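You operate a simulated robot arm through the tools that you are given. There is no shell and no other tool. Be economical: measure what you need, move in short steps, check, and stop when the job is done.

Carry out the task below with a simulated robot arm. There is one attempt and no reset: what you move stays moved.

TASK
Put the yellow padlock from the top of the packing bench on top of the beige box there and the blue padlock on the bearing there.
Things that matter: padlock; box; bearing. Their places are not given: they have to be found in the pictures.

It is judged by the outcome, as a careful person would: the job done as asked, and still so three seconds after it is handed in. It fails if anything else is knocked over, pushed out of place, dropped, spilled or broken.

THE ROBOT
A 6-joint arm with a two-finger parallel gripper, fixed in place. Base frame: the origin is at the foot of the arm, x ahead of it, y to its left, z up; the work surface is at about z = 0. Lengths are in m, angles in degrees, forces in N, time in s.
With the tool pointing down near the work surface it reaches from about 0.18 to 0.46 m from the base axis. Its first joint turns from -70.0 to 70.0 degrees. Payload 1.9 kg.
Tool frame: the origin (TCP) lies between the finger pads and is the grasp point; the fingertips stand 0.023 m ahead of it; z points along the fingers, y is the line along which they close. The gripper opens to 0.094 m. The fingers are 0.038 m wide and 0.01 m thick; the gripper's body (0.054 by 0.096 m) begins 0.039 m behind the TCP.
Orientation is that of the tool frame in the base frame, as [roll, pitch, yaw] about the fixed x, y, z axes, in that order (R = Rz(yaw) Ry(pitch) Rx(roll)). With the fingers straight down and closing along the base's y, the tool's x points along the base's -x, its y along +y and its z along -z.

THE INTERFACE
- The arm moves only by the tool send_rows. Its argument "series" is a list of rows, each a list of 7 numbers: the gripper command, from -1 (shut) to 1 (fully open), values between in proportion, then the shift along the tool's x, y, z in m, then the turn, a rotation vector about the tool's x, y, z in degrees. In form: [[hand, tx, ty, tz, rx, ry, rz], ...]. A call has 1 to 12 rows; each row is the pose to reach, as a shift and turn from the pose commanded when the call began, along the tool's axes at that moment. A row lasts 0.2 s, in which the tool goes at most 0.05 m and 8.6 degrees; a call with a longer step from one row to the next is refused whole, and so is a gripper value outside its range. A pose out of reach is approached as far as the arm can. The call stops where the force on the tool passes 40 N (or 10 N more than at its start, if that is more) or the arm is blocked; 0.2 s more then pass. The fingers move at their own pace (about 0.108 m/s each) and stop on an object; they squeeze with about 29 N. The grip force told is the motor's: it shows also when the fingers shut on nothing. Time passes only in rows, and 0.2 s behind the last, so rows that repeat a pose let the fingers close. It gives the time, the measured TCP pose, the force on the tool (base axes), the opening and the grip force at its end, in the units of the frame above (readings bear some noise), and new pictures: "views" is both (left out), scene, wrist or none.
- Cameras (640 x 400 px; columns grow to the right, rows downward): "scene" is fixed at [0.0496, 0.3037, 0.4299]; the picture's right is [-0.85, -0.53, 0.00], its down [-0.28, 0.44, -0.86] and it looks along [0.46, -0.72, -0.52] (base axes); focal length 247 px, centre (320, 200). "wrist" rides on the gripper at [-0.039, 0, -0.044] in the tool frame; the picture's right is [0.00, -1.00, 0.00], its down [0.97, 0.00, -0.24] and it looks along [0.24, 0.00, 0.97] (tool axes); focal length 218 px, centre (320, 200).
- point_at(camera, pixels): for up to 12 pixels [column, row] of the newest picture of that camera ("zoom" is the newest enlarged one), the place [x, y, z] in the base frame of the surface seen there, good to about 0.002 m. No time passes.
- zoom(camera, box): a new picture of the part [left, top, right, bottom] of that camera's present view, enlarged. No time passes.
- sign_off(): hands the job in; it is judged then, once.

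Work in short steps. Measure before you move; look again where a grasp or a placing could have gone wrong, and mend it. You have 60 turns and 120 pictures in all, the two below and enlarged ones among them. Open the gripper and draw the arm clear of the work before you hand the job in, unless the task says otherwise; then end with one line.

The tools are called after ">>>" as name(argument=value, ...) on one line, values as JSON. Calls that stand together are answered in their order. send_rows: Moves the arm, as the interface text tells. Its arguments: {"type":"object","properties":{"series":{"type":"array"},"views":{"type":"string","enum":["both","scene","wrist","none"]}},"required":["series"]} The other tools are called the same way: point_at (camera, pixels) gives the place of the surface under pixels of a picture; zoom (camera, box) takes an enlarged picture of a part of a camera's view; sign_off () hands the job in.

At the start:

```text
clock: 0.0
eef_pos: [0.2119, -0.2469, 0.3295]
orientation: [-180.0, 0.1, 179.9]
ft_force: [-0.1, 0.3, -0.5]
opening: 0.0942
finger_force: 0.0
```

scene: 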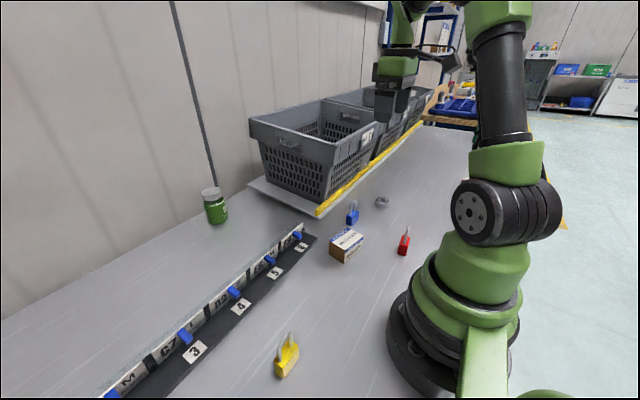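
wrist: 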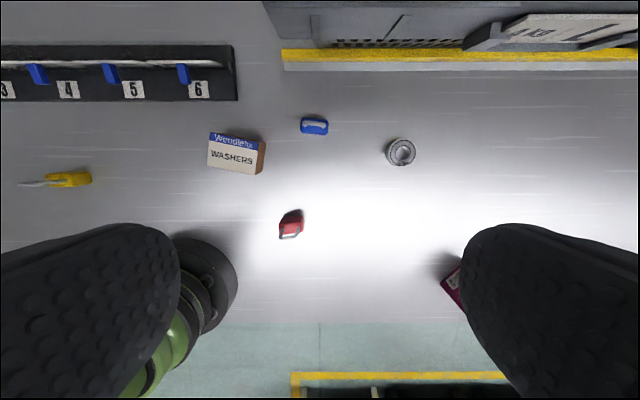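

The scene shows the yellow padlock near (286,357), blue at (352,215), box at (347,245), bearing at (381,202). I enlarge and measure them.

>>> zoom(camera="scene", box=[310, 180, 430, 270])

>>> zoom(camera="scene", box=[240, 320, 340, 390])

>>> zoom(camera="wrist", box=[180, 90, 440, 250])

>>> point_at(camera="wrist", pixels=[[210, 133], [265, 142], [257, 174], [207, 166], [302, 126], [327, 127], [314, 121], [401, 152], [401, 140], [413, 152], [70, 179], [90, 178]])

>>> point_at(camera="scene", pixels=[[286, 360], [280, 374], [298, 351], [290, 338], [352, 218], [352, 205], [348, 237], [381, 198], [377, 203], [387, 203]])

```text
4.44 times, centred on (370, 225) of scene
```

zoom: 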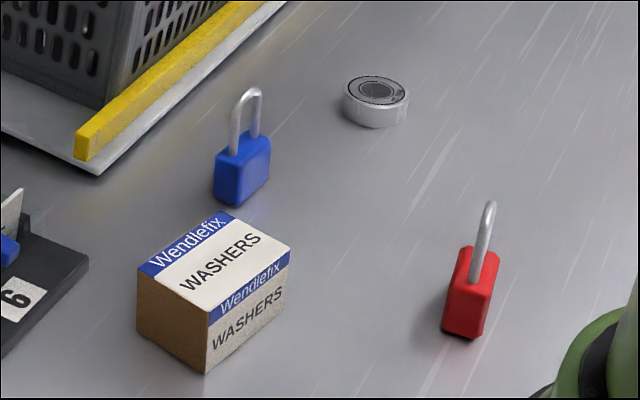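

```text
5.71 times, centred on (290, 355) of scene
```

zoom: 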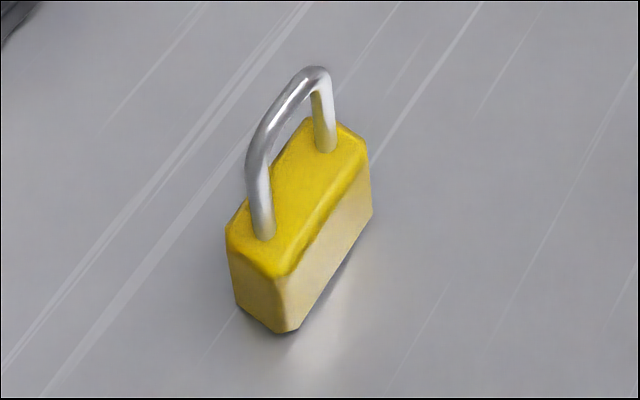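

```text
2.46 times, centred on (310, 170) of wrist
```

zoom: 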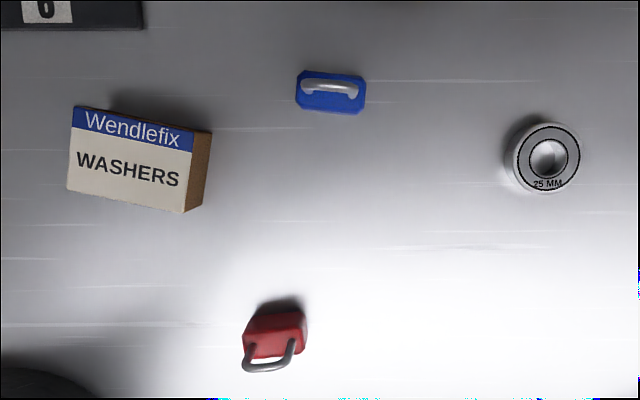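

```text
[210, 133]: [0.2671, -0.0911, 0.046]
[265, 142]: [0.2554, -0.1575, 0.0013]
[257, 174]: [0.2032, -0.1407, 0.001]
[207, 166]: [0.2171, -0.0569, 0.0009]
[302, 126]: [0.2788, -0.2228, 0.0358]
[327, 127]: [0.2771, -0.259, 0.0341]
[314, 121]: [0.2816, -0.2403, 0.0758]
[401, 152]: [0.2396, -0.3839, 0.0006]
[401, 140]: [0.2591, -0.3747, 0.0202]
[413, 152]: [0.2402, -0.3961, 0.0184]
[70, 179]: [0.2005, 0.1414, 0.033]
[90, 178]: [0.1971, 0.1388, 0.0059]
```

```text
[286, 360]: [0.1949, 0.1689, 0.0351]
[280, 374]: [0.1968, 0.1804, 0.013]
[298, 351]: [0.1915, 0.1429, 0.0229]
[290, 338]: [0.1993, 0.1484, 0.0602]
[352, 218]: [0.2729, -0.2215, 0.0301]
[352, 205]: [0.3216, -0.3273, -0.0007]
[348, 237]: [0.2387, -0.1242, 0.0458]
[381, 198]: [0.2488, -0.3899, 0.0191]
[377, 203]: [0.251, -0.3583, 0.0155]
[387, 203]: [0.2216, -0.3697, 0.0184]
```

The blue padlock is about 0.04 m along y and thinner along x, with its body top near z=0.035 and shackle top near 0.076. I measure its corners in the enlarged view, plus the tray edge behind it.

>>> point_at(camera="zoom", pixels=[[299, 78], [363, 83], [361, 109], [300, 104], [75, 110], [190, 133], [184, 210], [69, 190], [512, 158], [577, 158], [548, 127], [540, 188]])

>>> point_at(camera="wrist", pixels=[[300, 66], [300, 55], [400, 55], [400, 42], [400, 20]])

>>> send_rows(series=[[0.3, 0, 0, 0, 0, 0, 8.2], [0.3, -0.01, 0, 0, 0, 0, 16.4], [0.3, -0.02, 0, 0, 0, 0, 24.6], [0.3, -0.03, 0, 0, 0, 0, 32.8], [0.3, -0.04, 0, 0.02, 0, 0, 41], [0.3, -0.05, 0, 0.04, 0, 0, 49.2], [0.3, -0.06, 0, 0.06, 0, 0, 57.4], [0.3, -0.062, 0.005, 0.08, 0, 0, 65.6], [0.3, -0.062, 0.005, 0.1, 0, 0, 73.8], [0.3, -0.062, 0.005, 0.12, 0, 0, 82], [0.3, -0.062, 0.005, 0.14, 0, 0, 90], [0.3, -0.062, 0.005, 0.14, 0, 0, 90]])

```text
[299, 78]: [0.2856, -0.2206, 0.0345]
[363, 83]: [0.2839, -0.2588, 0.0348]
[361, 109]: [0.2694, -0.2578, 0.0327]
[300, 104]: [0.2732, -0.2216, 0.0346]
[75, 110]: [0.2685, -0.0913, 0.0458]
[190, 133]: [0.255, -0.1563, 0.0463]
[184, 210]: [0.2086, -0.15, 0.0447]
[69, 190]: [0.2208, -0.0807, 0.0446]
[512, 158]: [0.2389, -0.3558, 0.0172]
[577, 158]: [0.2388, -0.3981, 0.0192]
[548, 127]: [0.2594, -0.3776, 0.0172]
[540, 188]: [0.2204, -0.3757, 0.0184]
```

```text
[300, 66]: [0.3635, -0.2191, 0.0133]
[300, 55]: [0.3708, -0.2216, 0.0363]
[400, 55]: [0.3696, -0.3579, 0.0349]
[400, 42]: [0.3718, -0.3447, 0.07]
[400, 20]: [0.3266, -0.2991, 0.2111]
```

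```text
clock: 2.6
eef_pos: [0.2761, -0.2428, 0.188]
orientation: [179.9, 0.1, 89.9]
ft_force: [-0.1, 0.0, 0.3]
opening: 0.0609
finger_force: 0.0
```

scene: 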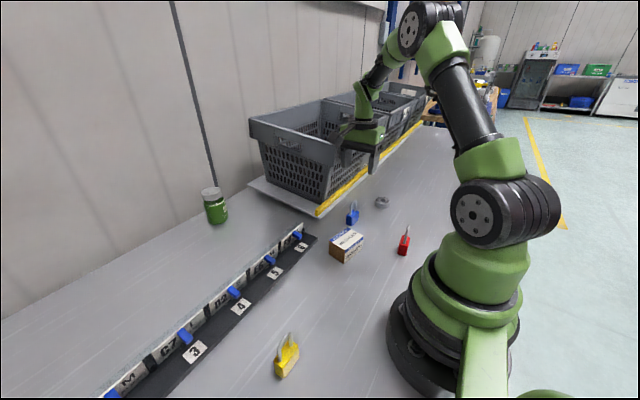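
wrist: 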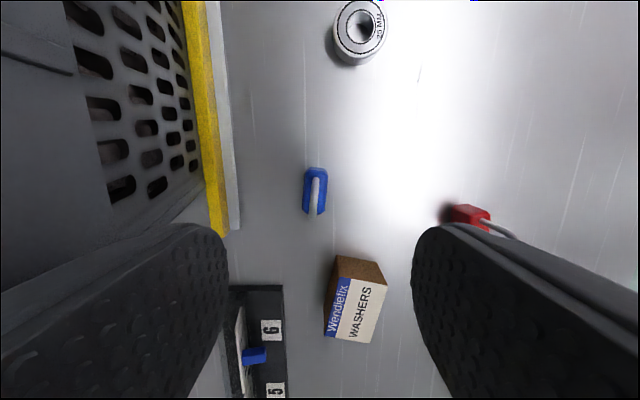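

Now the tool is above blue. The crate rim may be near the gripper body, so I check the rim and remeasure blue.

>>> point_at(camera="scene", pixels=[[333, 148], [345, 146], [335, 160], [300, 140], [366, 165], [385, 148]])

>>> zoom(camera="scene", box=[310, 60, 470, 160])

>>> point_at(camera="wrist", pixels=[[305, 180], [325, 180], [306, 168], [326, 168], [303, 205], [316, 180], [316, 185], [324, 208], [30, 40], [60, 100]])

```text
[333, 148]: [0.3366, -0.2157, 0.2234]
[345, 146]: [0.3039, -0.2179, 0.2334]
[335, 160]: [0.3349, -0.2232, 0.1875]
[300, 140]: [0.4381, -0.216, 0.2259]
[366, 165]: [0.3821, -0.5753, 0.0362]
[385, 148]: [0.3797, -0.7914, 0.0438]
```

```text
4.00 times, centred on (390, 110) of scene
```

zoom: 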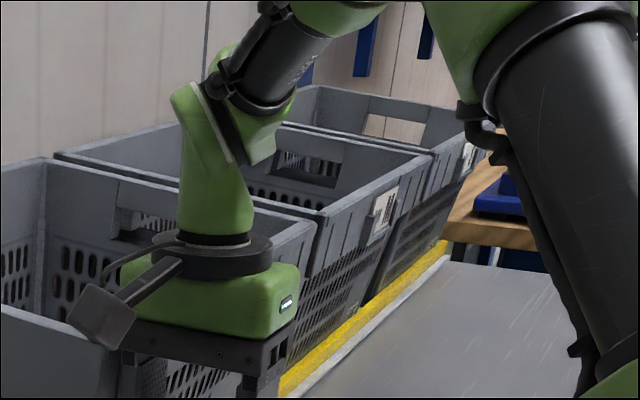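

```text
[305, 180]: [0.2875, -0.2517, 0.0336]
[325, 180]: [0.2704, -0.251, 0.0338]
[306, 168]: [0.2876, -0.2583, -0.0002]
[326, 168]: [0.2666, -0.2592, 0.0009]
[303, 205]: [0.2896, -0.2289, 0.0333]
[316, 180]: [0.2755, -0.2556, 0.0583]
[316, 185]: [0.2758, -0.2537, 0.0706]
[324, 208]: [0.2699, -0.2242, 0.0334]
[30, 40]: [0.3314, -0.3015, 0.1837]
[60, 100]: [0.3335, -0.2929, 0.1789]
```

The crate rim is at x≈0.332 and only about 6 mm from the gripper body in this yaw. It's safer to grip blue across its width (closing along y) with the tool leaning back from the crate. I back off 0.05 m and turn back.

>>> send_rows(series=[[0.3, 0, -0.02, 0, 0, 0, 0], [0.3, 0, -0.05, 0, 0, 0, -8.2], [0.3, 0, -0.05, 0, 0, 0, -16.4], [0.3, 0, -0.05, 0, 0, 0, -24.6], [0.3, 0, -0.05, 0, 0, 0, -32.8], [0.3, 0, -0.05, 0, 0, 0, -41], [0.3, 0, -0.05, 0, 0, 0, -49.2], [0.3, 0, -0.05, 0, 0, 0, -57.4], [0.3, 0, -0.05, 0, 0, 0, -65.6], [0.3, 0, -0.05, 0, 0, 0, -73.8], [0.3, 0, -0.05, 0, 0, 0, -82], [0.3, 0, -0.05, 0, 0, 0, -90]], views="none")

>>> send_rows(series=[[0.3, 0, 0, 0.02, 0, -7.5, 0], [0.3, 0, 0.003, 0.05, 0, -15, 0], [0.3, 0, 0.003, 0.05, 0, -15, 0]])

```text
clock: 5.2
eef_pos: [0.2235, -0.2409, 0.1881]
orientation: [-179.7, 0.1, -179.9]
ft_force: [-0.9, -0.6, 0.3]
opening: 0.061
finger_force: 0.1
```

```text
clock: 6.0
eef_pos: [0.2236, -0.24, 0.1389]
orientation: [-179.8, 15.2, 179.9]
ft_force: [0.8, -0.2, 0.9]
opening: 0.0611
finger_force: 0.0
```

scene: 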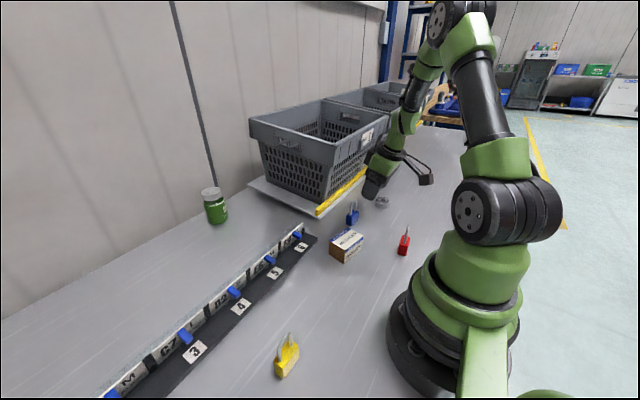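
wrist: 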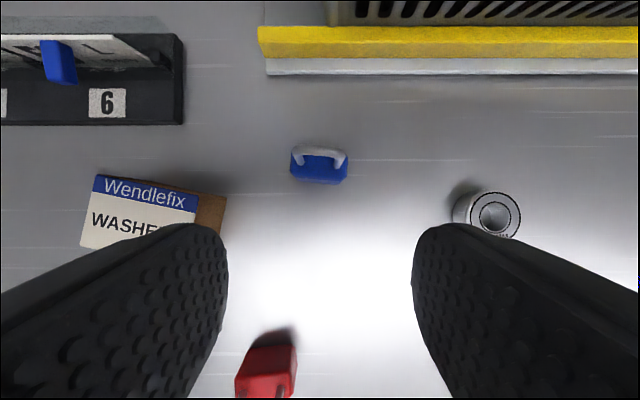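

Tool leans back as intended. I verify the blue body's position (picture ~ (320,165)) before going over it, and the height of the bracket at scene (430,180).

>>> point_at(camera="wrist", pixels=[[295, 170], [346, 170], [320, 180], [320, 165], [320, 150], [293, 158], [347, 162]])

>>> point_at(camera="scene", pixels=[[428, 180], [420, 165], [404, 240], [407, 229]])

>>> send_rows(series=[[0.3, -0.0258, 0, 0.007, 0, 0, 0], [0.3, -0.0517, 0, 0.0139, 0, 0, 0], [0.3, -0.0439, 0, 0.0429, 0, 0, 0], [0.3, -0.0439, 0, 0.0429, 0, 0, 0]])

```text
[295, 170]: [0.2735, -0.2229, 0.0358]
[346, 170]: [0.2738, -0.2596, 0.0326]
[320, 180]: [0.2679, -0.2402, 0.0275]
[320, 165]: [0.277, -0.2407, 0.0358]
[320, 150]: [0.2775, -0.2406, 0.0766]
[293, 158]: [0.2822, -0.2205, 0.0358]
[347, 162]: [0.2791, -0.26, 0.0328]
```

```text
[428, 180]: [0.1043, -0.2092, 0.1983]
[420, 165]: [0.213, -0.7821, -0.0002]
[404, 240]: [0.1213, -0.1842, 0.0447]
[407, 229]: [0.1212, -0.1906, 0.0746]
```

```text
clock: 7.0
eef_pos: [0.2767, -0.2434, 0.1101]
orientation: [-179.9, 15.1, 179.9]
ft_force: [-0.8, -0.3, 0.1]
opening: 0.0612
finger_force: 0.0
```

scene: 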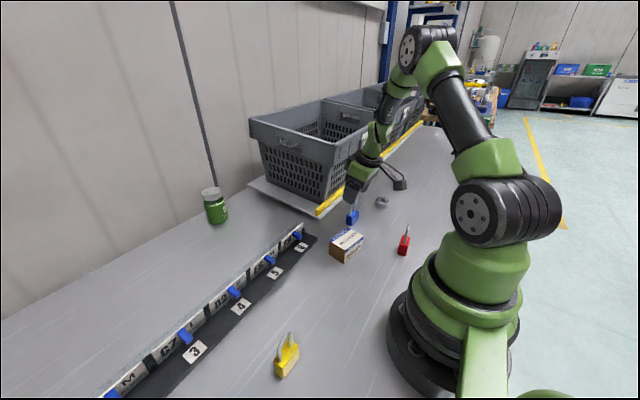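
wrist: 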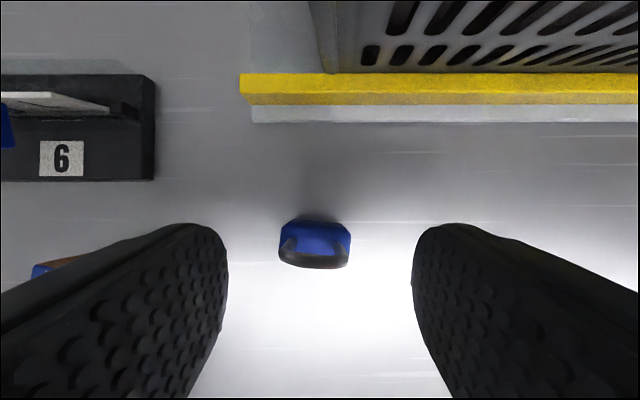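

Blue sits centred between the fingers. I descend to z≈0.043 (tips at ~0.02, palm above the shackle) and close.

>>> send_rows(series=[[0.3, 0.009, 0.001, 0.033, 0, 0, 0], [0.3, 0.0163, 0.001, 0.065, 0, 0, 0], [0.3, 0.0163, 0.001, 0.065, 0, 0, 0]])

```text
clock: 7.8
eef_pos: [0.275, -0.2421, 0.0429]
orientation: [-179.9, 15.0, 179.9]
ft_force: [0.2, -0.1, -0.6]
opening: 0.0611
finger_force: 0.0
```

scene: 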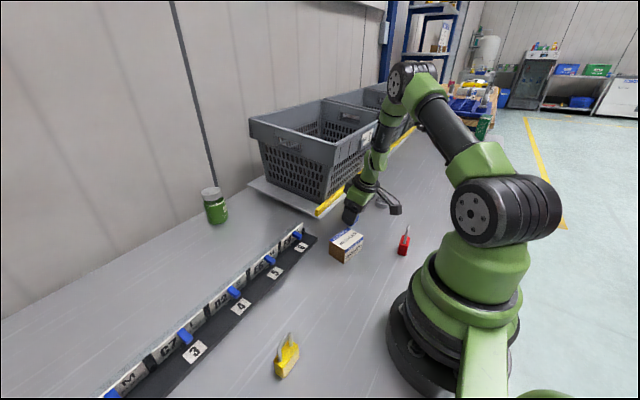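
wrist: 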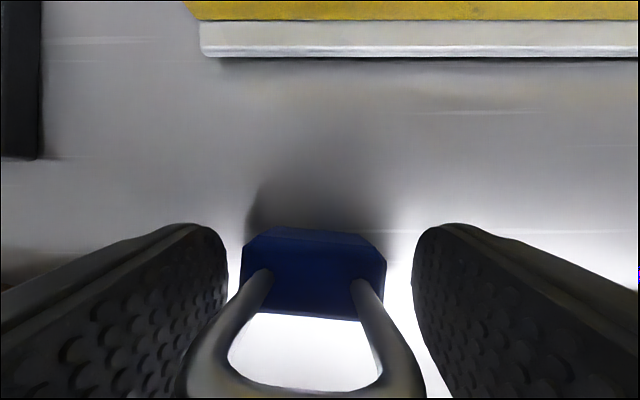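

>>> send_rows(series=[[-1, 0, 0, 0, 0, 0, 0], [-1, 0, 0, 0, 0, 0, 0], [-1, 0, 0, 0, 0, 0, 0]], views="wrist")

```text
clock: 8.6
eef_pos: [0.2748, -0.2425, 0.0413]
orientation: [-179.9, 15.1, 179.9]
ft_force: [-0.1, -0.8, -0.4]
opening: 0.0416
finger_force: 29.2
```

wrist: 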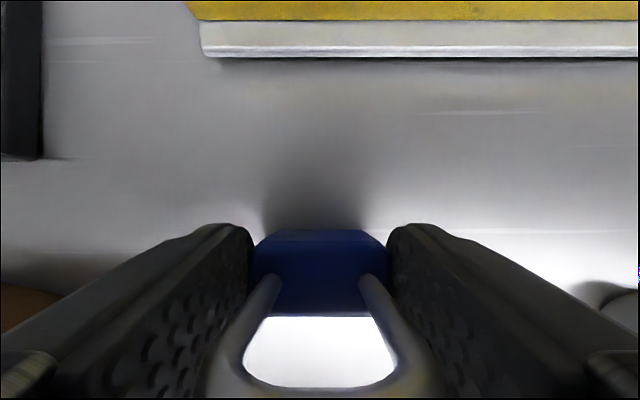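

Gripped at 0.0416 m. Lift 0.06 m, then move over the bearing (centre ≈ (0.2395, -0.377), top 0.0185).

>>> send_rows(series=[[-1, -0.0078, 0, -0.029, 0, 0, 0], [-1, -0.01554, 0, -0.058, 0, 0, 0], [-1, -0.003, -0.035, -0.0612, 0, 0, 0], [-1, 0.009, -0.07, -0.0645, 0, 0, 0], [-1, 0.0212, -0.105, -0.0678, 0, 0, 0], [-1, 0.0212, -0.136, -0.0678, 0, 0, 0], [-1, 0.0212, -0.136, -0.0678, 0, 0, 0]])

>>> zoom(camera="scene", box=[330, 140, 450, 215])

```text
clock: 10.2
eef_pos: [0.241, -0.3759, 0.1023]
orientation: [-179.9, 15.0, 179.8]
ft_force: [0.5, 0.4, -1.0]
opening: 0.0415
finger_force: 29.2
```

scene: 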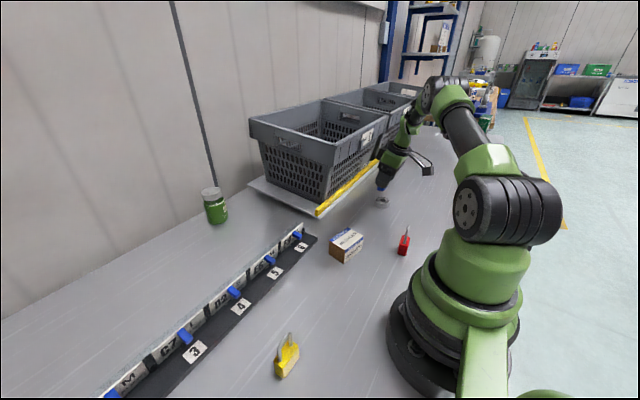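
wrist: 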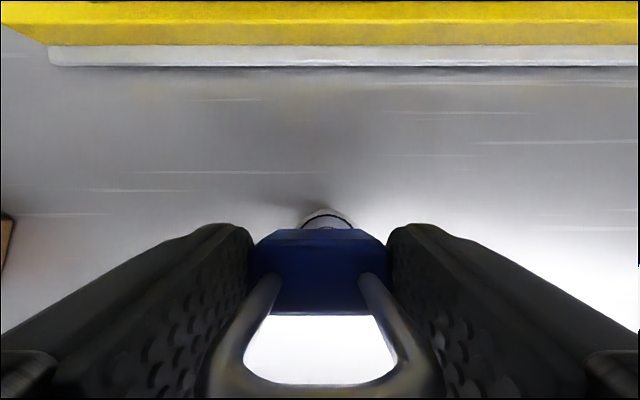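

```text
5.33 times, centred on (390, 178) of scene
```

zoom: 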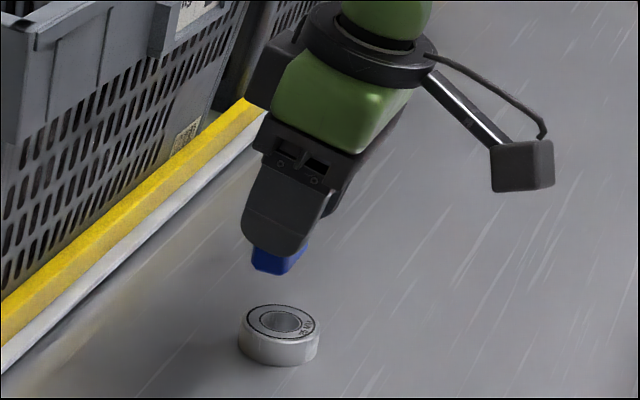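

Bearing appears slightly right of the padlock (col 327 vs 320). I remeasure its top ring edges.

>>> point_at(camera="zoom", pixels=[[243, 320], [317, 327], [280, 306], [278, 341], [250, 312], [310, 337], [262, 265], [275, 271], [292, 262]])

>>> point_at(camera="wrist", pixels=[[306, 221], [350, 221], [328, 212], [328, 222]])

```text
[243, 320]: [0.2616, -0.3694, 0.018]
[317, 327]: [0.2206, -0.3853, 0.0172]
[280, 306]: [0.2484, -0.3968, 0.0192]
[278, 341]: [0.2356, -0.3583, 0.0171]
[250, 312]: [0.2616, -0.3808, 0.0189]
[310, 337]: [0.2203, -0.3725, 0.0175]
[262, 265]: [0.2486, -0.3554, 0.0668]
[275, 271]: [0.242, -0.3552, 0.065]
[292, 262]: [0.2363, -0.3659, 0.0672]
```

```text
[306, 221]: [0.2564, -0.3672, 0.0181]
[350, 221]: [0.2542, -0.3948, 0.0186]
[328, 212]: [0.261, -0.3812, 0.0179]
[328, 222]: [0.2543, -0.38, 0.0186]
```

Bearing centre ≈ (0.241, -0.378). I shift y by -0.003 and descend to near contact.

>>> send_rows(series=[[-1, 0, -0.0025, 0, 0, 0, 0], [-1, 0.0044, -0.0025, 0.02, 0, 0, 0], [-1, 0.0078, -0.0025, 0.032, 0, 0, 0], [-1, 0.0095, -0.0025, 0.0378, 0, 0, 0], [-1, 0.0095, -0.0025, 0.0378, 0, 0, 0]])

>>> zoom(camera="scene", box=[350, 165, 414, 215])

```text
clock: 11.4
eef_pos: [0.2414, -0.377, 0.062]
orientation: [-179.9, 15.1, -180.0]
ft_force: [0.0, 0.3, -1.6]
opening: 0.0415
finger_force: 29.0
```

scene: 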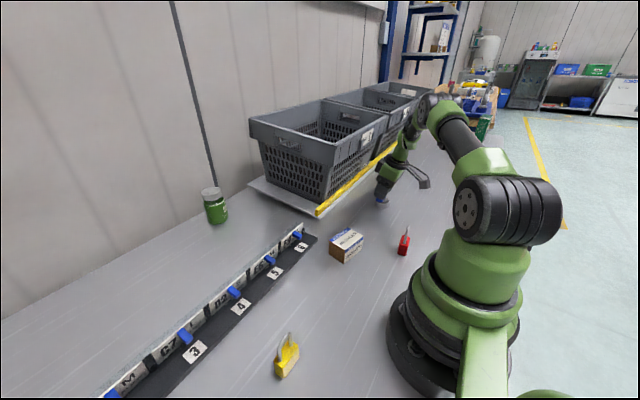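
wrist: 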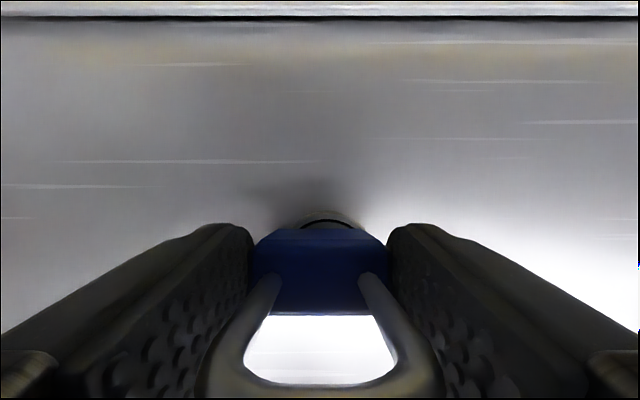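

```text
8.00 times, centred on (382, 190) of scene
```

zoom: 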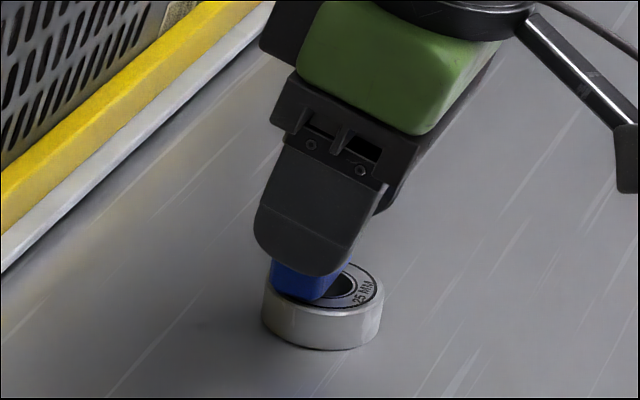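

The padlock seems offset toward +x on the ring. I measure.

>>> point_at(camera="zoom", pixels=[[273, 280], [275, 292], [318, 297], [350, 272], [264, 285], [382, 290], [322, 310], [347, 265], [343, 290]])

>>> point_at(camera="wrist", pixels=[[320, 232], [320, 240], [320, 265], [320, 300], [328, 212], [328, 222], [262, 250], [380, 250]])

```text
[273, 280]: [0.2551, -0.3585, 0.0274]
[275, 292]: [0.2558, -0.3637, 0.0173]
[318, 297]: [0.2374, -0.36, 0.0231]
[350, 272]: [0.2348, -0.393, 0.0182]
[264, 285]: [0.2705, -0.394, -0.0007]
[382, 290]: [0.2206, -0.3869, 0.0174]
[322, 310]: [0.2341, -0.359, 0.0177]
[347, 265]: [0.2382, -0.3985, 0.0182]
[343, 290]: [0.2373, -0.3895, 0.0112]
```

```text
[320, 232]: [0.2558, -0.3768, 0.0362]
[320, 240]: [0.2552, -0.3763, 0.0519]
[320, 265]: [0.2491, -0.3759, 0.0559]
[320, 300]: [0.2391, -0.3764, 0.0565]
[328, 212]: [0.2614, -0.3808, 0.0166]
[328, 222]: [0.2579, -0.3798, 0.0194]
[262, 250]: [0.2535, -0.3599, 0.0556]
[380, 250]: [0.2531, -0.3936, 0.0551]
```

Padlock centre is at (0.2455, -0.3765); I shift by (-0.0045, -0.002), then lower ~2 mm to contact.

>>> send_rows(series=[[-1, 0.0043, -0.002, -0.0012, 0, 0, 0], [-1, 0.0043, -0.002, -0.0012, 0, 0, 0], [-1, 0.0047, -0.002, 0.0003, 0, 0, 0], [-1, 0.0047, -0.002, 0.0003, 0, 0, 0]])

>>> zoom(camera="scene", box=[350, 165, 414, 215])

>>> point_at(camera="wrist", pixels=[[320, 232], [320, 265], [320, 290], [262, 250], [380, 250]])

```text
clock: 12.4
eef_pos: [0.2365, -0.3797, 0.0606]
orientation: [-179.8, 15.1, 179.9]
ft_force: [0.4, 0.2, -1.1]
opening: 0.0415
finger_force: 28.8
```

scene: 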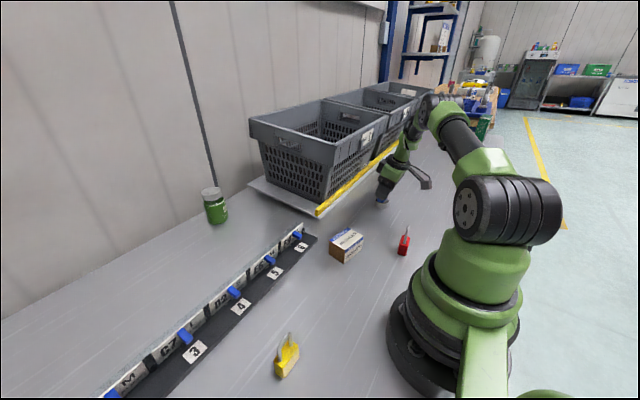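
wrist: 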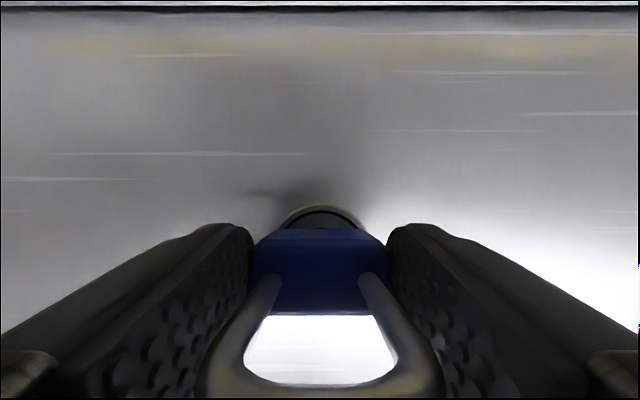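

```text
8.00 times, centred on (382, 190) of scene
```

zoom: 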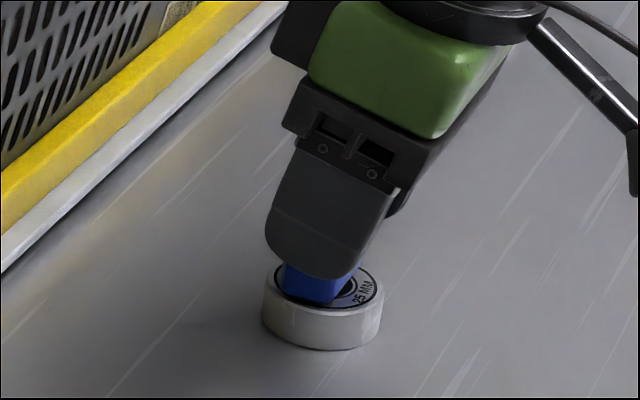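

```text
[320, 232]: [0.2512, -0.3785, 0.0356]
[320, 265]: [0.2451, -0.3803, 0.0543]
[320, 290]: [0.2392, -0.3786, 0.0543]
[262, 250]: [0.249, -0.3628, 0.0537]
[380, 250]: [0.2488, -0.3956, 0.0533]
```

Centred now (front face 0.251, centre ≈0.241). I lower another ~1.5 mm feeling for contact.

>>> send_rows(series=[[-1, 0.0002, 0, 0.0007, 0, 0, 0], [-1, 0.0004, 0, 0.0014, 0, 0, 0], [-1, 0.0004, 0, 0.0014, 0, 0, 0]], views="none")

```text
clock: 13.2
eef_pos: [0.2372, -0.3791, 0.0599]
orientation: [-179.8, 15.1, 179.8]
ft_force: [-0.5, 2.9, 24.3]
opening: 0.0415
finger_force: 29.5
```

Contact (24 N). Ease up slightly and open to a moderate width.

>>> send_rows(series=[[-1, -0.0003, 0, -0.0009, 0, 0, 0], [-0.05, -0.0003, 0, -0.0009, 0, 0, 0], [0.3, -0.0003, 0, -0.0009, 0, 0, 0], [0.3, -0.0003, 0, -0.0009, 0, 0, 0]])

>>> zoom(camera="scene", box=[350, 165, 414, 215])

```text
clock: 14.2
eef_pos: [0.2367, -0.3787, 0.0595]
orientation: [-179.9, 15.0, 180.0]
ft_force: [0.1, -0.2, 0.2]
opening: 0.0613
finger_force: 0.1
```

scene: 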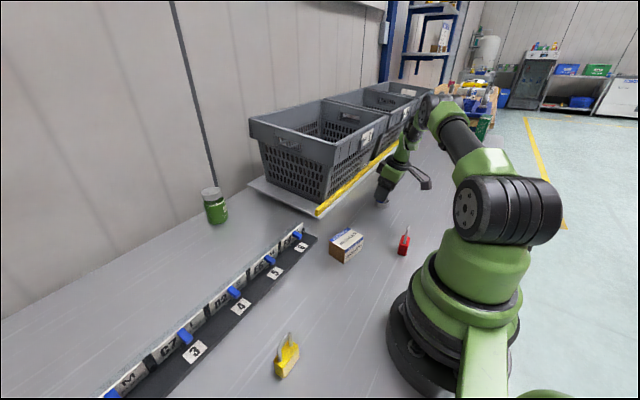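
wrist: 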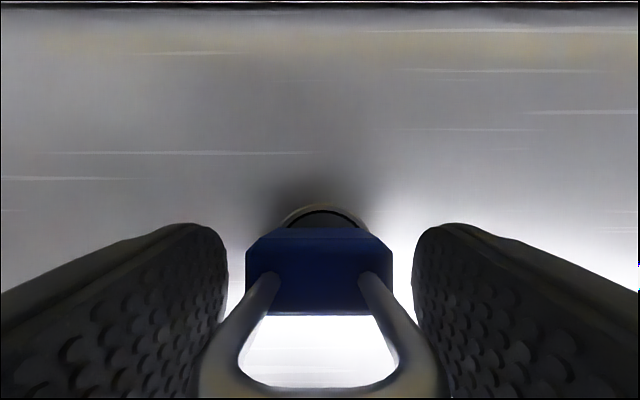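

```text
8.00 times, centred on (382, 190) of scene
```

zoom: 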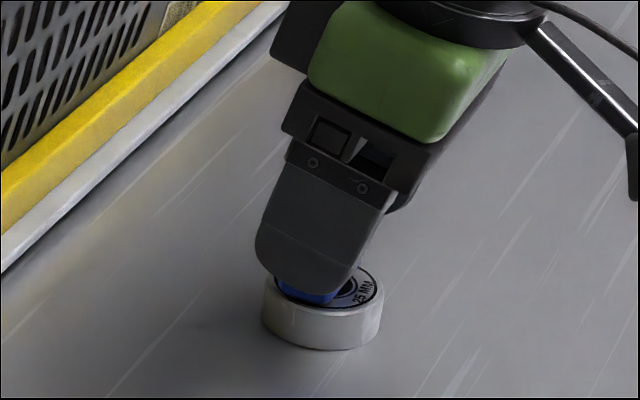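

Released and standing. Retreat straight up 0.14 m.

>>> send_rows(series=[[0.3, -0.0052, 0, -0.0193, 0, 0, 0], [0.3, -0.013, 0, -0.0483, 0, 0, 0], [0.3, -0.0233, 0, -0.0869, 0, 0, 0], [0.3, -0.0363, 0, -0.1352, 0, 0, 0], [0.3, -0.0363, 0, -0.1352, 0, 0, 0]])

>>> zoom(camera="scene", box=[350, 165, 414, 215])

```text
clock: 15.4
eef_pos: [0.2389, -0.379, 0.202]
orientation: [-179.9, 15.0, 180.0]
ft_force: [0.1, 0.4, -0.1]
opening: 0.0611
finger_force: 0.1
```

scene: 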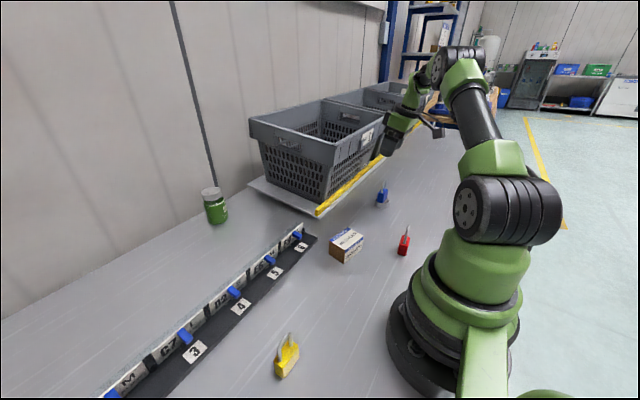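
wrist: 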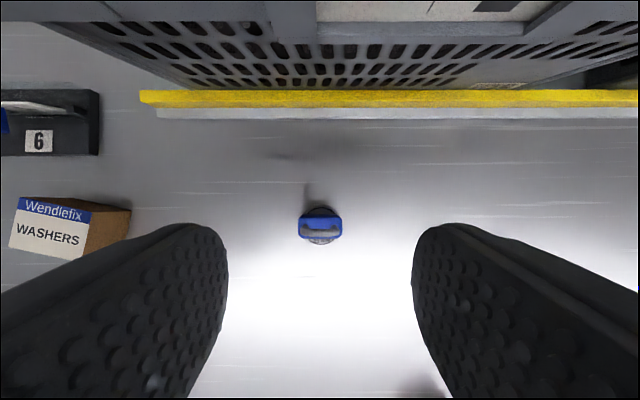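

```text
8.00 times, centred on (382, 190) of scene
```

zoom: 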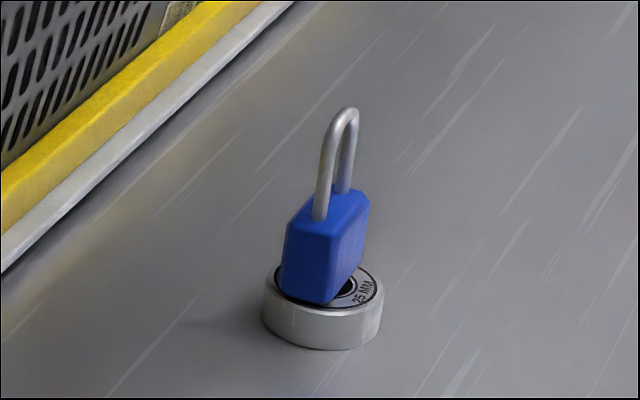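

Blue stands on the bearing. Now I travel at z≈0.2 toward the yellow padlock, levelling the tool on the way.

>>> send_rows(series=[[0.3, 0.01, 0.04, -0.003, 0, 5, 0], [0.3, 0.0242, 0.08, -0.0065, 0, 10, 0], [0.3, 0.0242, 0.128, -0.0065, 0, 15, 0], [0.3, 0.0242, 0.176, -0.0065, 0, 15, 0], [0.3, 0.0242, 0.224, -0.0065, 0, 15, 0], [0.3, 0.0242, 0.272, -0.0065, 0, 15, 0], [0.3, 0.0242, 0.32, -0.0065, 0, 15, 0], [0.3, 0.0242, 0.368, -0.0065, 0, 15, 0], [0.3, 0.0242, 0.416, -0.0065, 0, 15, 0], [0.3, 0.0242, 0.464, -0.0065, 0, 15, 0], [0.3, 0.0242, 0.512, -0.0065, 0, 15, 0], [0.3, 0.0242, 0.54, -0.0065, 0, 15, 0]])

```text
clock: 18.0
eef_pos: [0.2097, 0.1619, 0.1974]
orientation: [-179.9, 0.0, 179.8]
ft_force: [-1.0, -0.2, 0.2]
opening: 0.0612
finger_force: 0.2
```

scene: 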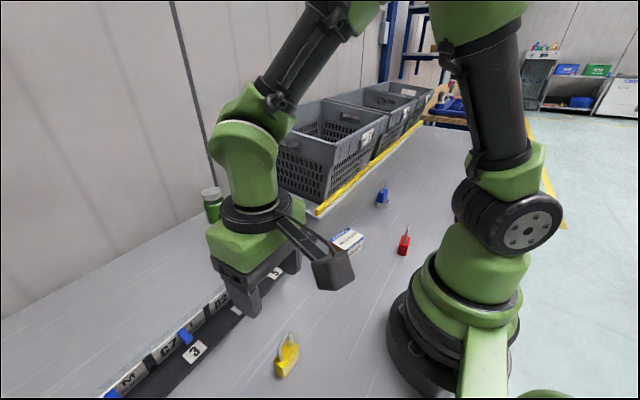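
wrist: 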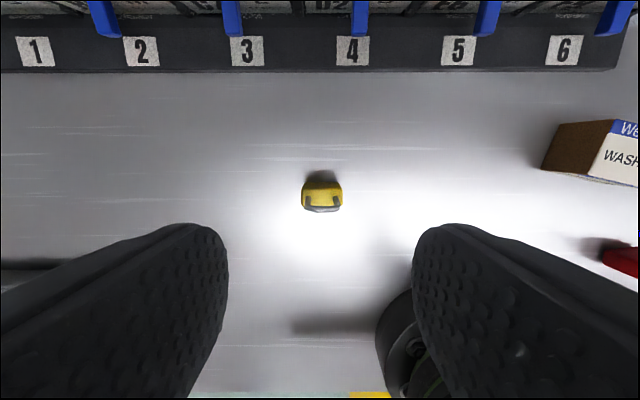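

>>> zoom(camera="wrist", box=[280, 160, 360, 220])

>>> point_at(camera="wrist", pixels=[[304, 190], [340, 190], [322, 180], [322, 190], [303, 203], [341, 203], [322, 209], [320, 73], [320, 35], [360, 20]])

```text
6.67 times, centred on (320, 190) of wrist
```

zoom: 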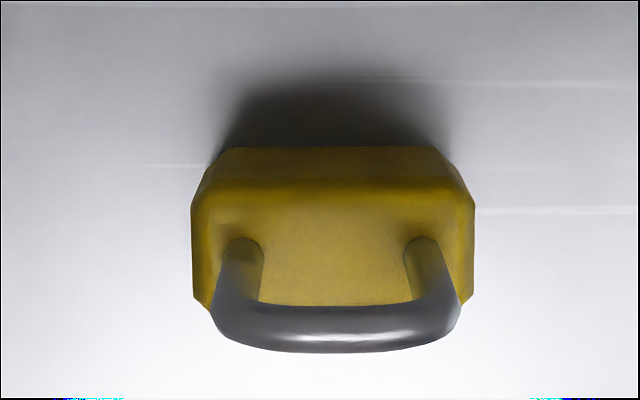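

```text
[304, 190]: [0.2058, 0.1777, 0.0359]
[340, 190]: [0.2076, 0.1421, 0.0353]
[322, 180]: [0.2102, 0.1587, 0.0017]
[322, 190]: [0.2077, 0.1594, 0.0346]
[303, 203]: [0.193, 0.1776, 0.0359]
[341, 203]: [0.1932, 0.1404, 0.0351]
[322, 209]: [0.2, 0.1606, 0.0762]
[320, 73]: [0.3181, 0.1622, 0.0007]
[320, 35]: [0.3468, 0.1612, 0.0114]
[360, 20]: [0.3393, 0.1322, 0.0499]
```

Yellow is aligned with y, centre ≈ (0.200, 0.1595), so the same grip across its width works with a level tool. Descend in two stages.

>>> send_rows(series=[[0.3, 0.0095, -0.002, 0.04, 0, 0, 0], [0.3, 0.0095, -0.002, 0.08, 0, 0, 0], [0.3, 0.0095, -0.002, 0.08, 0, 0, 0]])

```text
clock: 18.8
eef_pos: [0.2003, 0.1566, 0.1162]
orientation: [-179.8, 0.1, 180.0]
ft_force: [0.1, -0.2, 0.2]
opening: 0.0614
finger_force: 0.1
```

scene: 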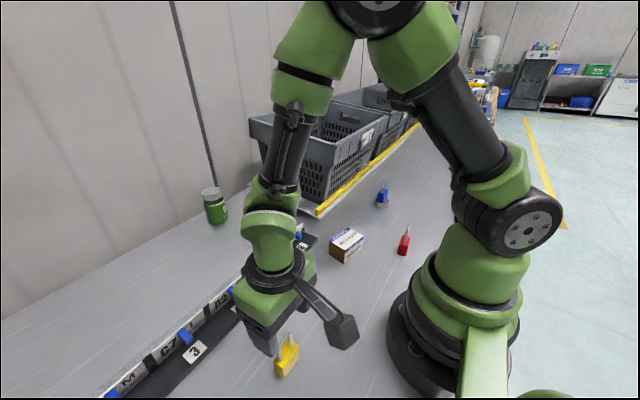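
wrist: 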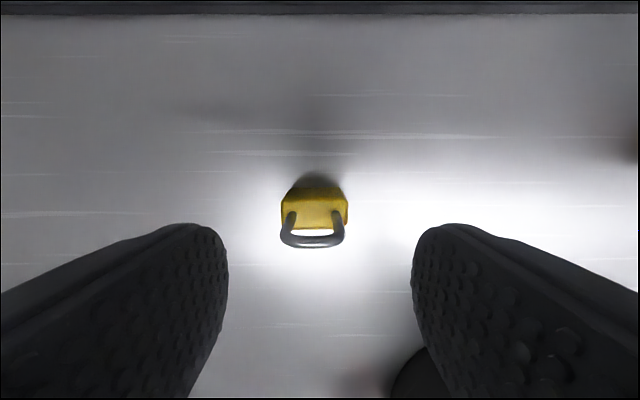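

Padlock is ~6 px left of centre; shift +0.0025 in y and descend to z≈0.0425.

>>> send_rows(series=[[0.3, 0, 0.0025, 0.036, 0, 0, 0], [0.3, 0, 0.0025, 0.0735, 0, 0, 0], [0.3, 0, 0.0025, 0.0735, 0, 0, 0]])

```text
clock: 19.6
eef_pos: [0.2055, 0.1592, 0.042]
orientation: [-179.9, 0.0, 179.9]
ft_force: [0.5, -0.5, -1.4]
opening: 0.0609
finger_force: 0.0
```

scene: 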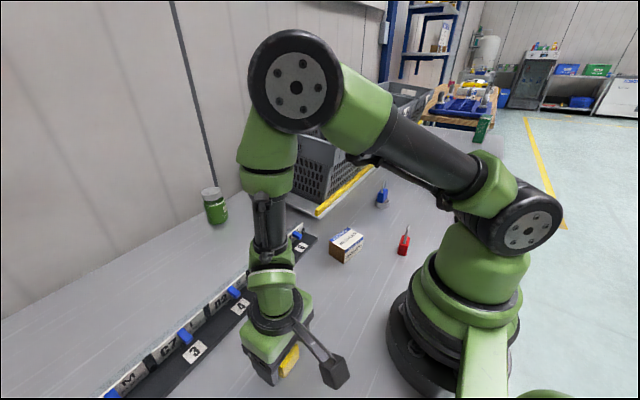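
wrist: 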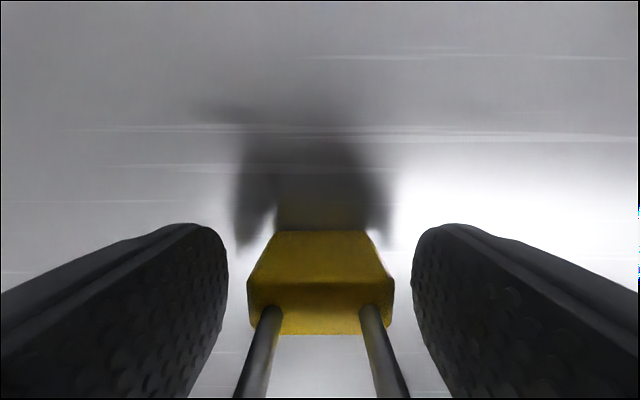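

x reads 0.2055; I check the padlock location relative to the pads.

>>> point_at(camera="wrist", pixels=[[320, 270], [320, 290], [320, 325], [255, 300], [385, 300], [205, 228], [440, 228]])

>>> send_rows(series=[[0.3, 0, 0, 0, 0, 0, 0]], views="none")

```text
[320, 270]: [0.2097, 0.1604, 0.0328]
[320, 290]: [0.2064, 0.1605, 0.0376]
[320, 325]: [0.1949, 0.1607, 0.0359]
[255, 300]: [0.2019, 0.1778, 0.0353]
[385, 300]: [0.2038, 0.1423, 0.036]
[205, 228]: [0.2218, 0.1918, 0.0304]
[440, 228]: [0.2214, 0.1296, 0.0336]
```

```text
clock: 20.0
eef_pos: [0.2042, 0.1592, 0.0424]
orientation: [-180.0, 0.1, 179.9]
ft_force: [-0.3, 0.1, -0.2]
opening: 0.0612
finger_force: 0.1
```

Padlock is well within the pads (offset ~3 mm). Close.

>>> send_rows(series=[[-1, 0, 0, 0, 0, 0, 0], [-1, 0, 0, 0, 0, 0, 0], [-1, 0, 0, 0, 0, 0, 0]], views="wrist")

```text
clock: 20.8
eef_pos: [0.2053, 0.1604, 0.0415]
orientation: [-179.9, 0.2, 179.8]
ft_force: [0.2, 0.0, 0.1]
opening: 0.0414
finger_force: 29.1
```

wrist: 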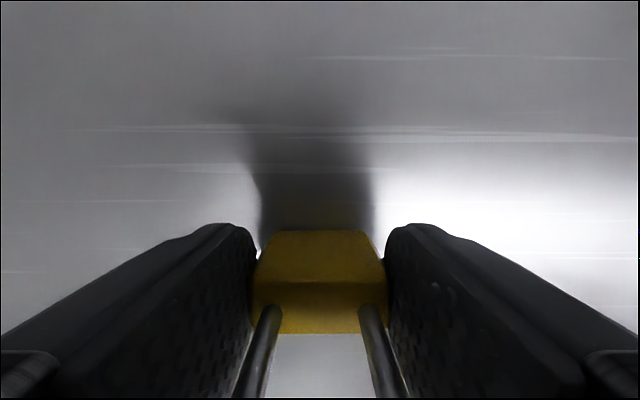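

Gripped. Lift 0.10 m and carry over the box centre (≈ (0.238, -0.1195), top 0.046).

>>> send_rows(series=[[-1, 0, 0, -0.03, 0, 0, 0], [-1, 0, 0, -0.07, 0, 0, 0], [-1, -0.005, -0.02, -0.1, 0, 0, 0], [-1, -0.015, -0.065, -0.1, 0, 0, 0], [-1, -0.025, -0.11, -0.1, 0, 0, 0], [-1, -0.0375, -0.155, -0.1, 0, 0, 0], [-1, -0.0375, -0.2, -0.1, 0, 0, 0], [-1, -0.0375, -0.245, -0.1, 0, 0, 0], [-1, -0.0375, -0.2795, -0.1, 0, 0, 0], [-1, -0.0375, -0.2795, -0.1, 0, 0, 0]])

>>> zoom(camera="scene", box=[300, 190, 396, 265])

```text
clock: 23.0
eef_pos: [0.2402, -0.1193, 0.1449]
orientation: [-179.9, 0.1, 179.9]
ft_force: [0.4, 0.3, -0.7]
opening: 0.041
finger_force: 28.7
```

scene: 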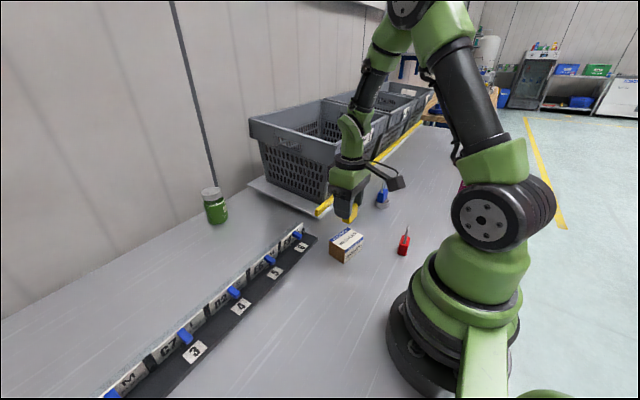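
wrist: 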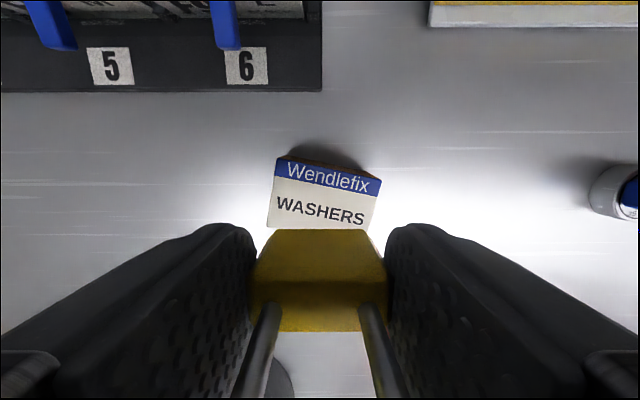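

```text
5.33 times, centred on (348, 228) of scene
```

zoom: 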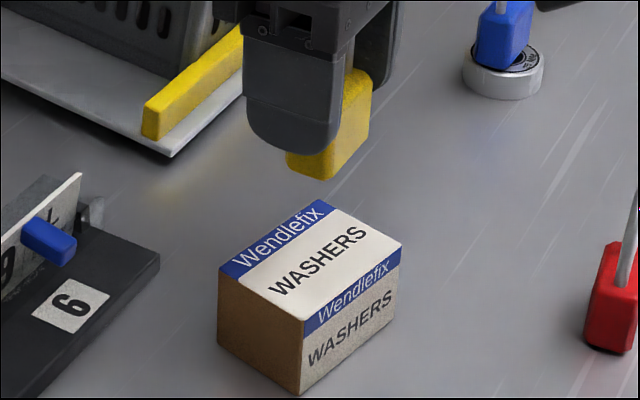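

>>> point_at(camera="zoom", pixels=[[318, 204], [396, 243], [305, 316], [224, 275], [310, 258], [322, 178], [290, 165], [365, 140]])

>>> point_at(camera="wrist", pixels=[[320, 240], [320, 270], [320, 290], [320, 325], [260, 300], [380, 300], [285, 162], [380, 182]])

```text
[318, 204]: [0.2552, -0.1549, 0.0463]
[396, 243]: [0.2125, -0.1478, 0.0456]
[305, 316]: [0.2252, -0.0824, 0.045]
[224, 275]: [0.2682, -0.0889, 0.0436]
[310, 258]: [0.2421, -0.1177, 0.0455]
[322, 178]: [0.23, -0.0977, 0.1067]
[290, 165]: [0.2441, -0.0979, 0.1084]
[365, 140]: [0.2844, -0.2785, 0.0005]
```

```text
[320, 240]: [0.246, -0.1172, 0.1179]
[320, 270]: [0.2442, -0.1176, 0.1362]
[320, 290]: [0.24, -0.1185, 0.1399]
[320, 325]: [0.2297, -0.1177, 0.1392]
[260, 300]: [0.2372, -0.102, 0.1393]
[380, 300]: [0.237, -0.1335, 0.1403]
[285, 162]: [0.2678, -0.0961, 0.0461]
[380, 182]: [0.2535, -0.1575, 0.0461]
```

Padlock centre (0.2365, -0.118), box centre (0.240, -0.1185). I turn ~11° to align, shift, and lower to just above the lid.

>>> send_rows(series=[[-1, -0.0035, -0.0005, 0.01, 0, 0, 5.5], [-1, -0.0035, -0.0005, 0.03, 0, 0, 11], [-1, -0.0035, -0.0005, 0.045, 0, 0, 11], [-1, -0.0035, -0.0005, 0.0545, 0, 0, 11], [-1, -0.0035, -0.0005, 0.0545, 0, 0, 11]])

>>> zoom(camera="scene", box=[300, 190, 396, 265])

```text
clock: 24.2
eef_pos: [0.2424, -0.1194, 0.0926]
orientation: [-179.9, 0.1, 168.9]
ft_force: [-0.1, -0.6, -0.7]
opening: 0.0411
finger_force: 29.1
```

scene: 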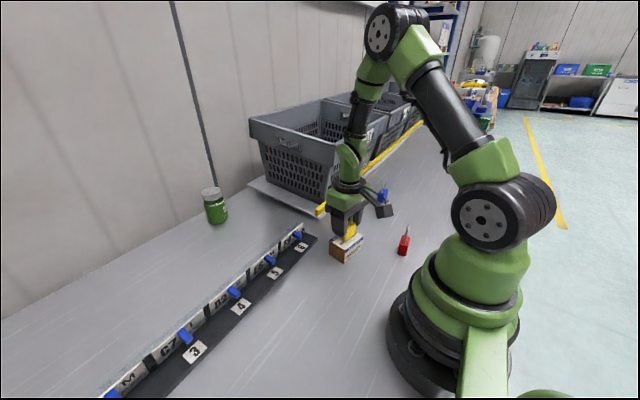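
wrist: 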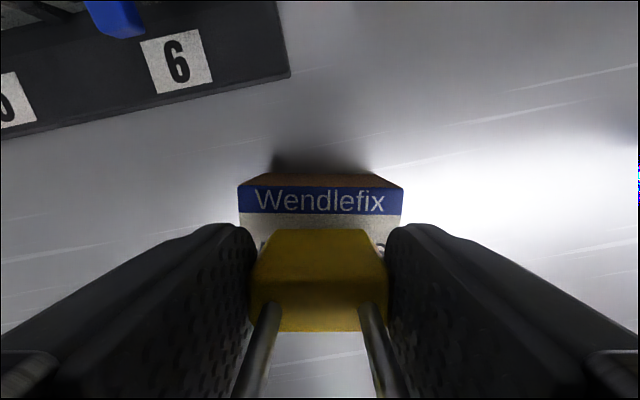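

```text
5.33 times, centred on (348, 228) of scene
```

zoom: 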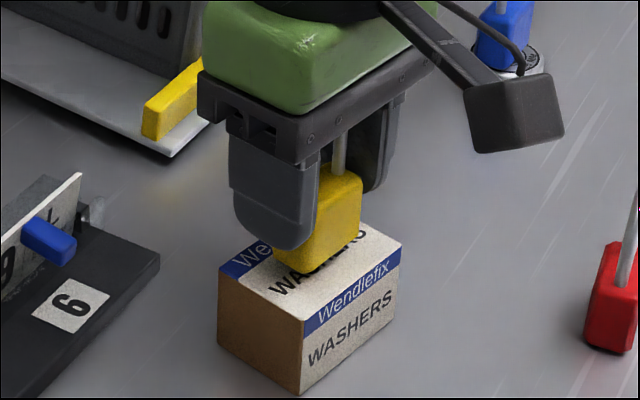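

Well aligned; a few mm remain. I lower in small steps to feel contact.

>>> send_rows(series=[[-1, 0, 0, 0.001, 0, 0, 0], [-1, 0, 0, 0.002, 0, 0, 0], [-1, 0, 0, 0.003, 0, 0, 0], [-1, 0, 0, 0.003, 0, 0, 0]], views="none")

>>> zoom(camera="scene", box=[300, 190, 396, 265])

```text
clock: 25.2
eef_pos: [0.243, -0.1204, 0.0893]
orientation: [-179.9, 0.1, 168.9]
ft_force: [-0.5, -0.2, -1.3]
opening: 0.0412
finger_force: 28.9
```

```text
5.33 times, centred on (348, 228) of scene
```

zoom: 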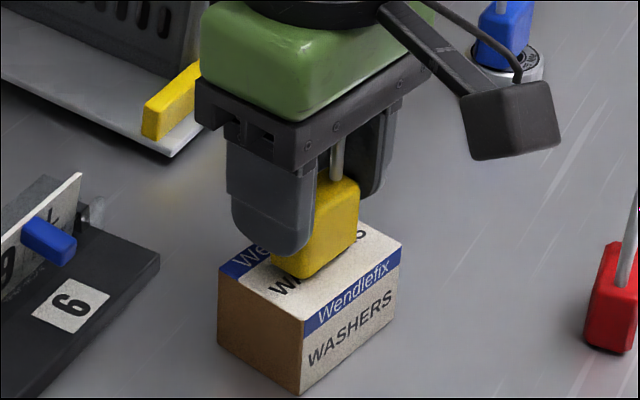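

>>> send_rows(series=[[-1, 0, 0, 0.0005, 0, 0, 0], [-1, 0, 0, 0.001, 0, 0, 0], [-1, 0, 0, 0.0015, 0, 0, 0], [-1, 0, 0, 0.0015, 0, 0, 0]], views="none")

```text
clock: 26.2
eef_pos: [0.2434, -0.1201, 0.0891]
orientation: [-179.9, 0.0, 168.9]
ft_force: [-0.5, -0.1, 0.0]
opening: 0.0415
finger_force: 28.7
```

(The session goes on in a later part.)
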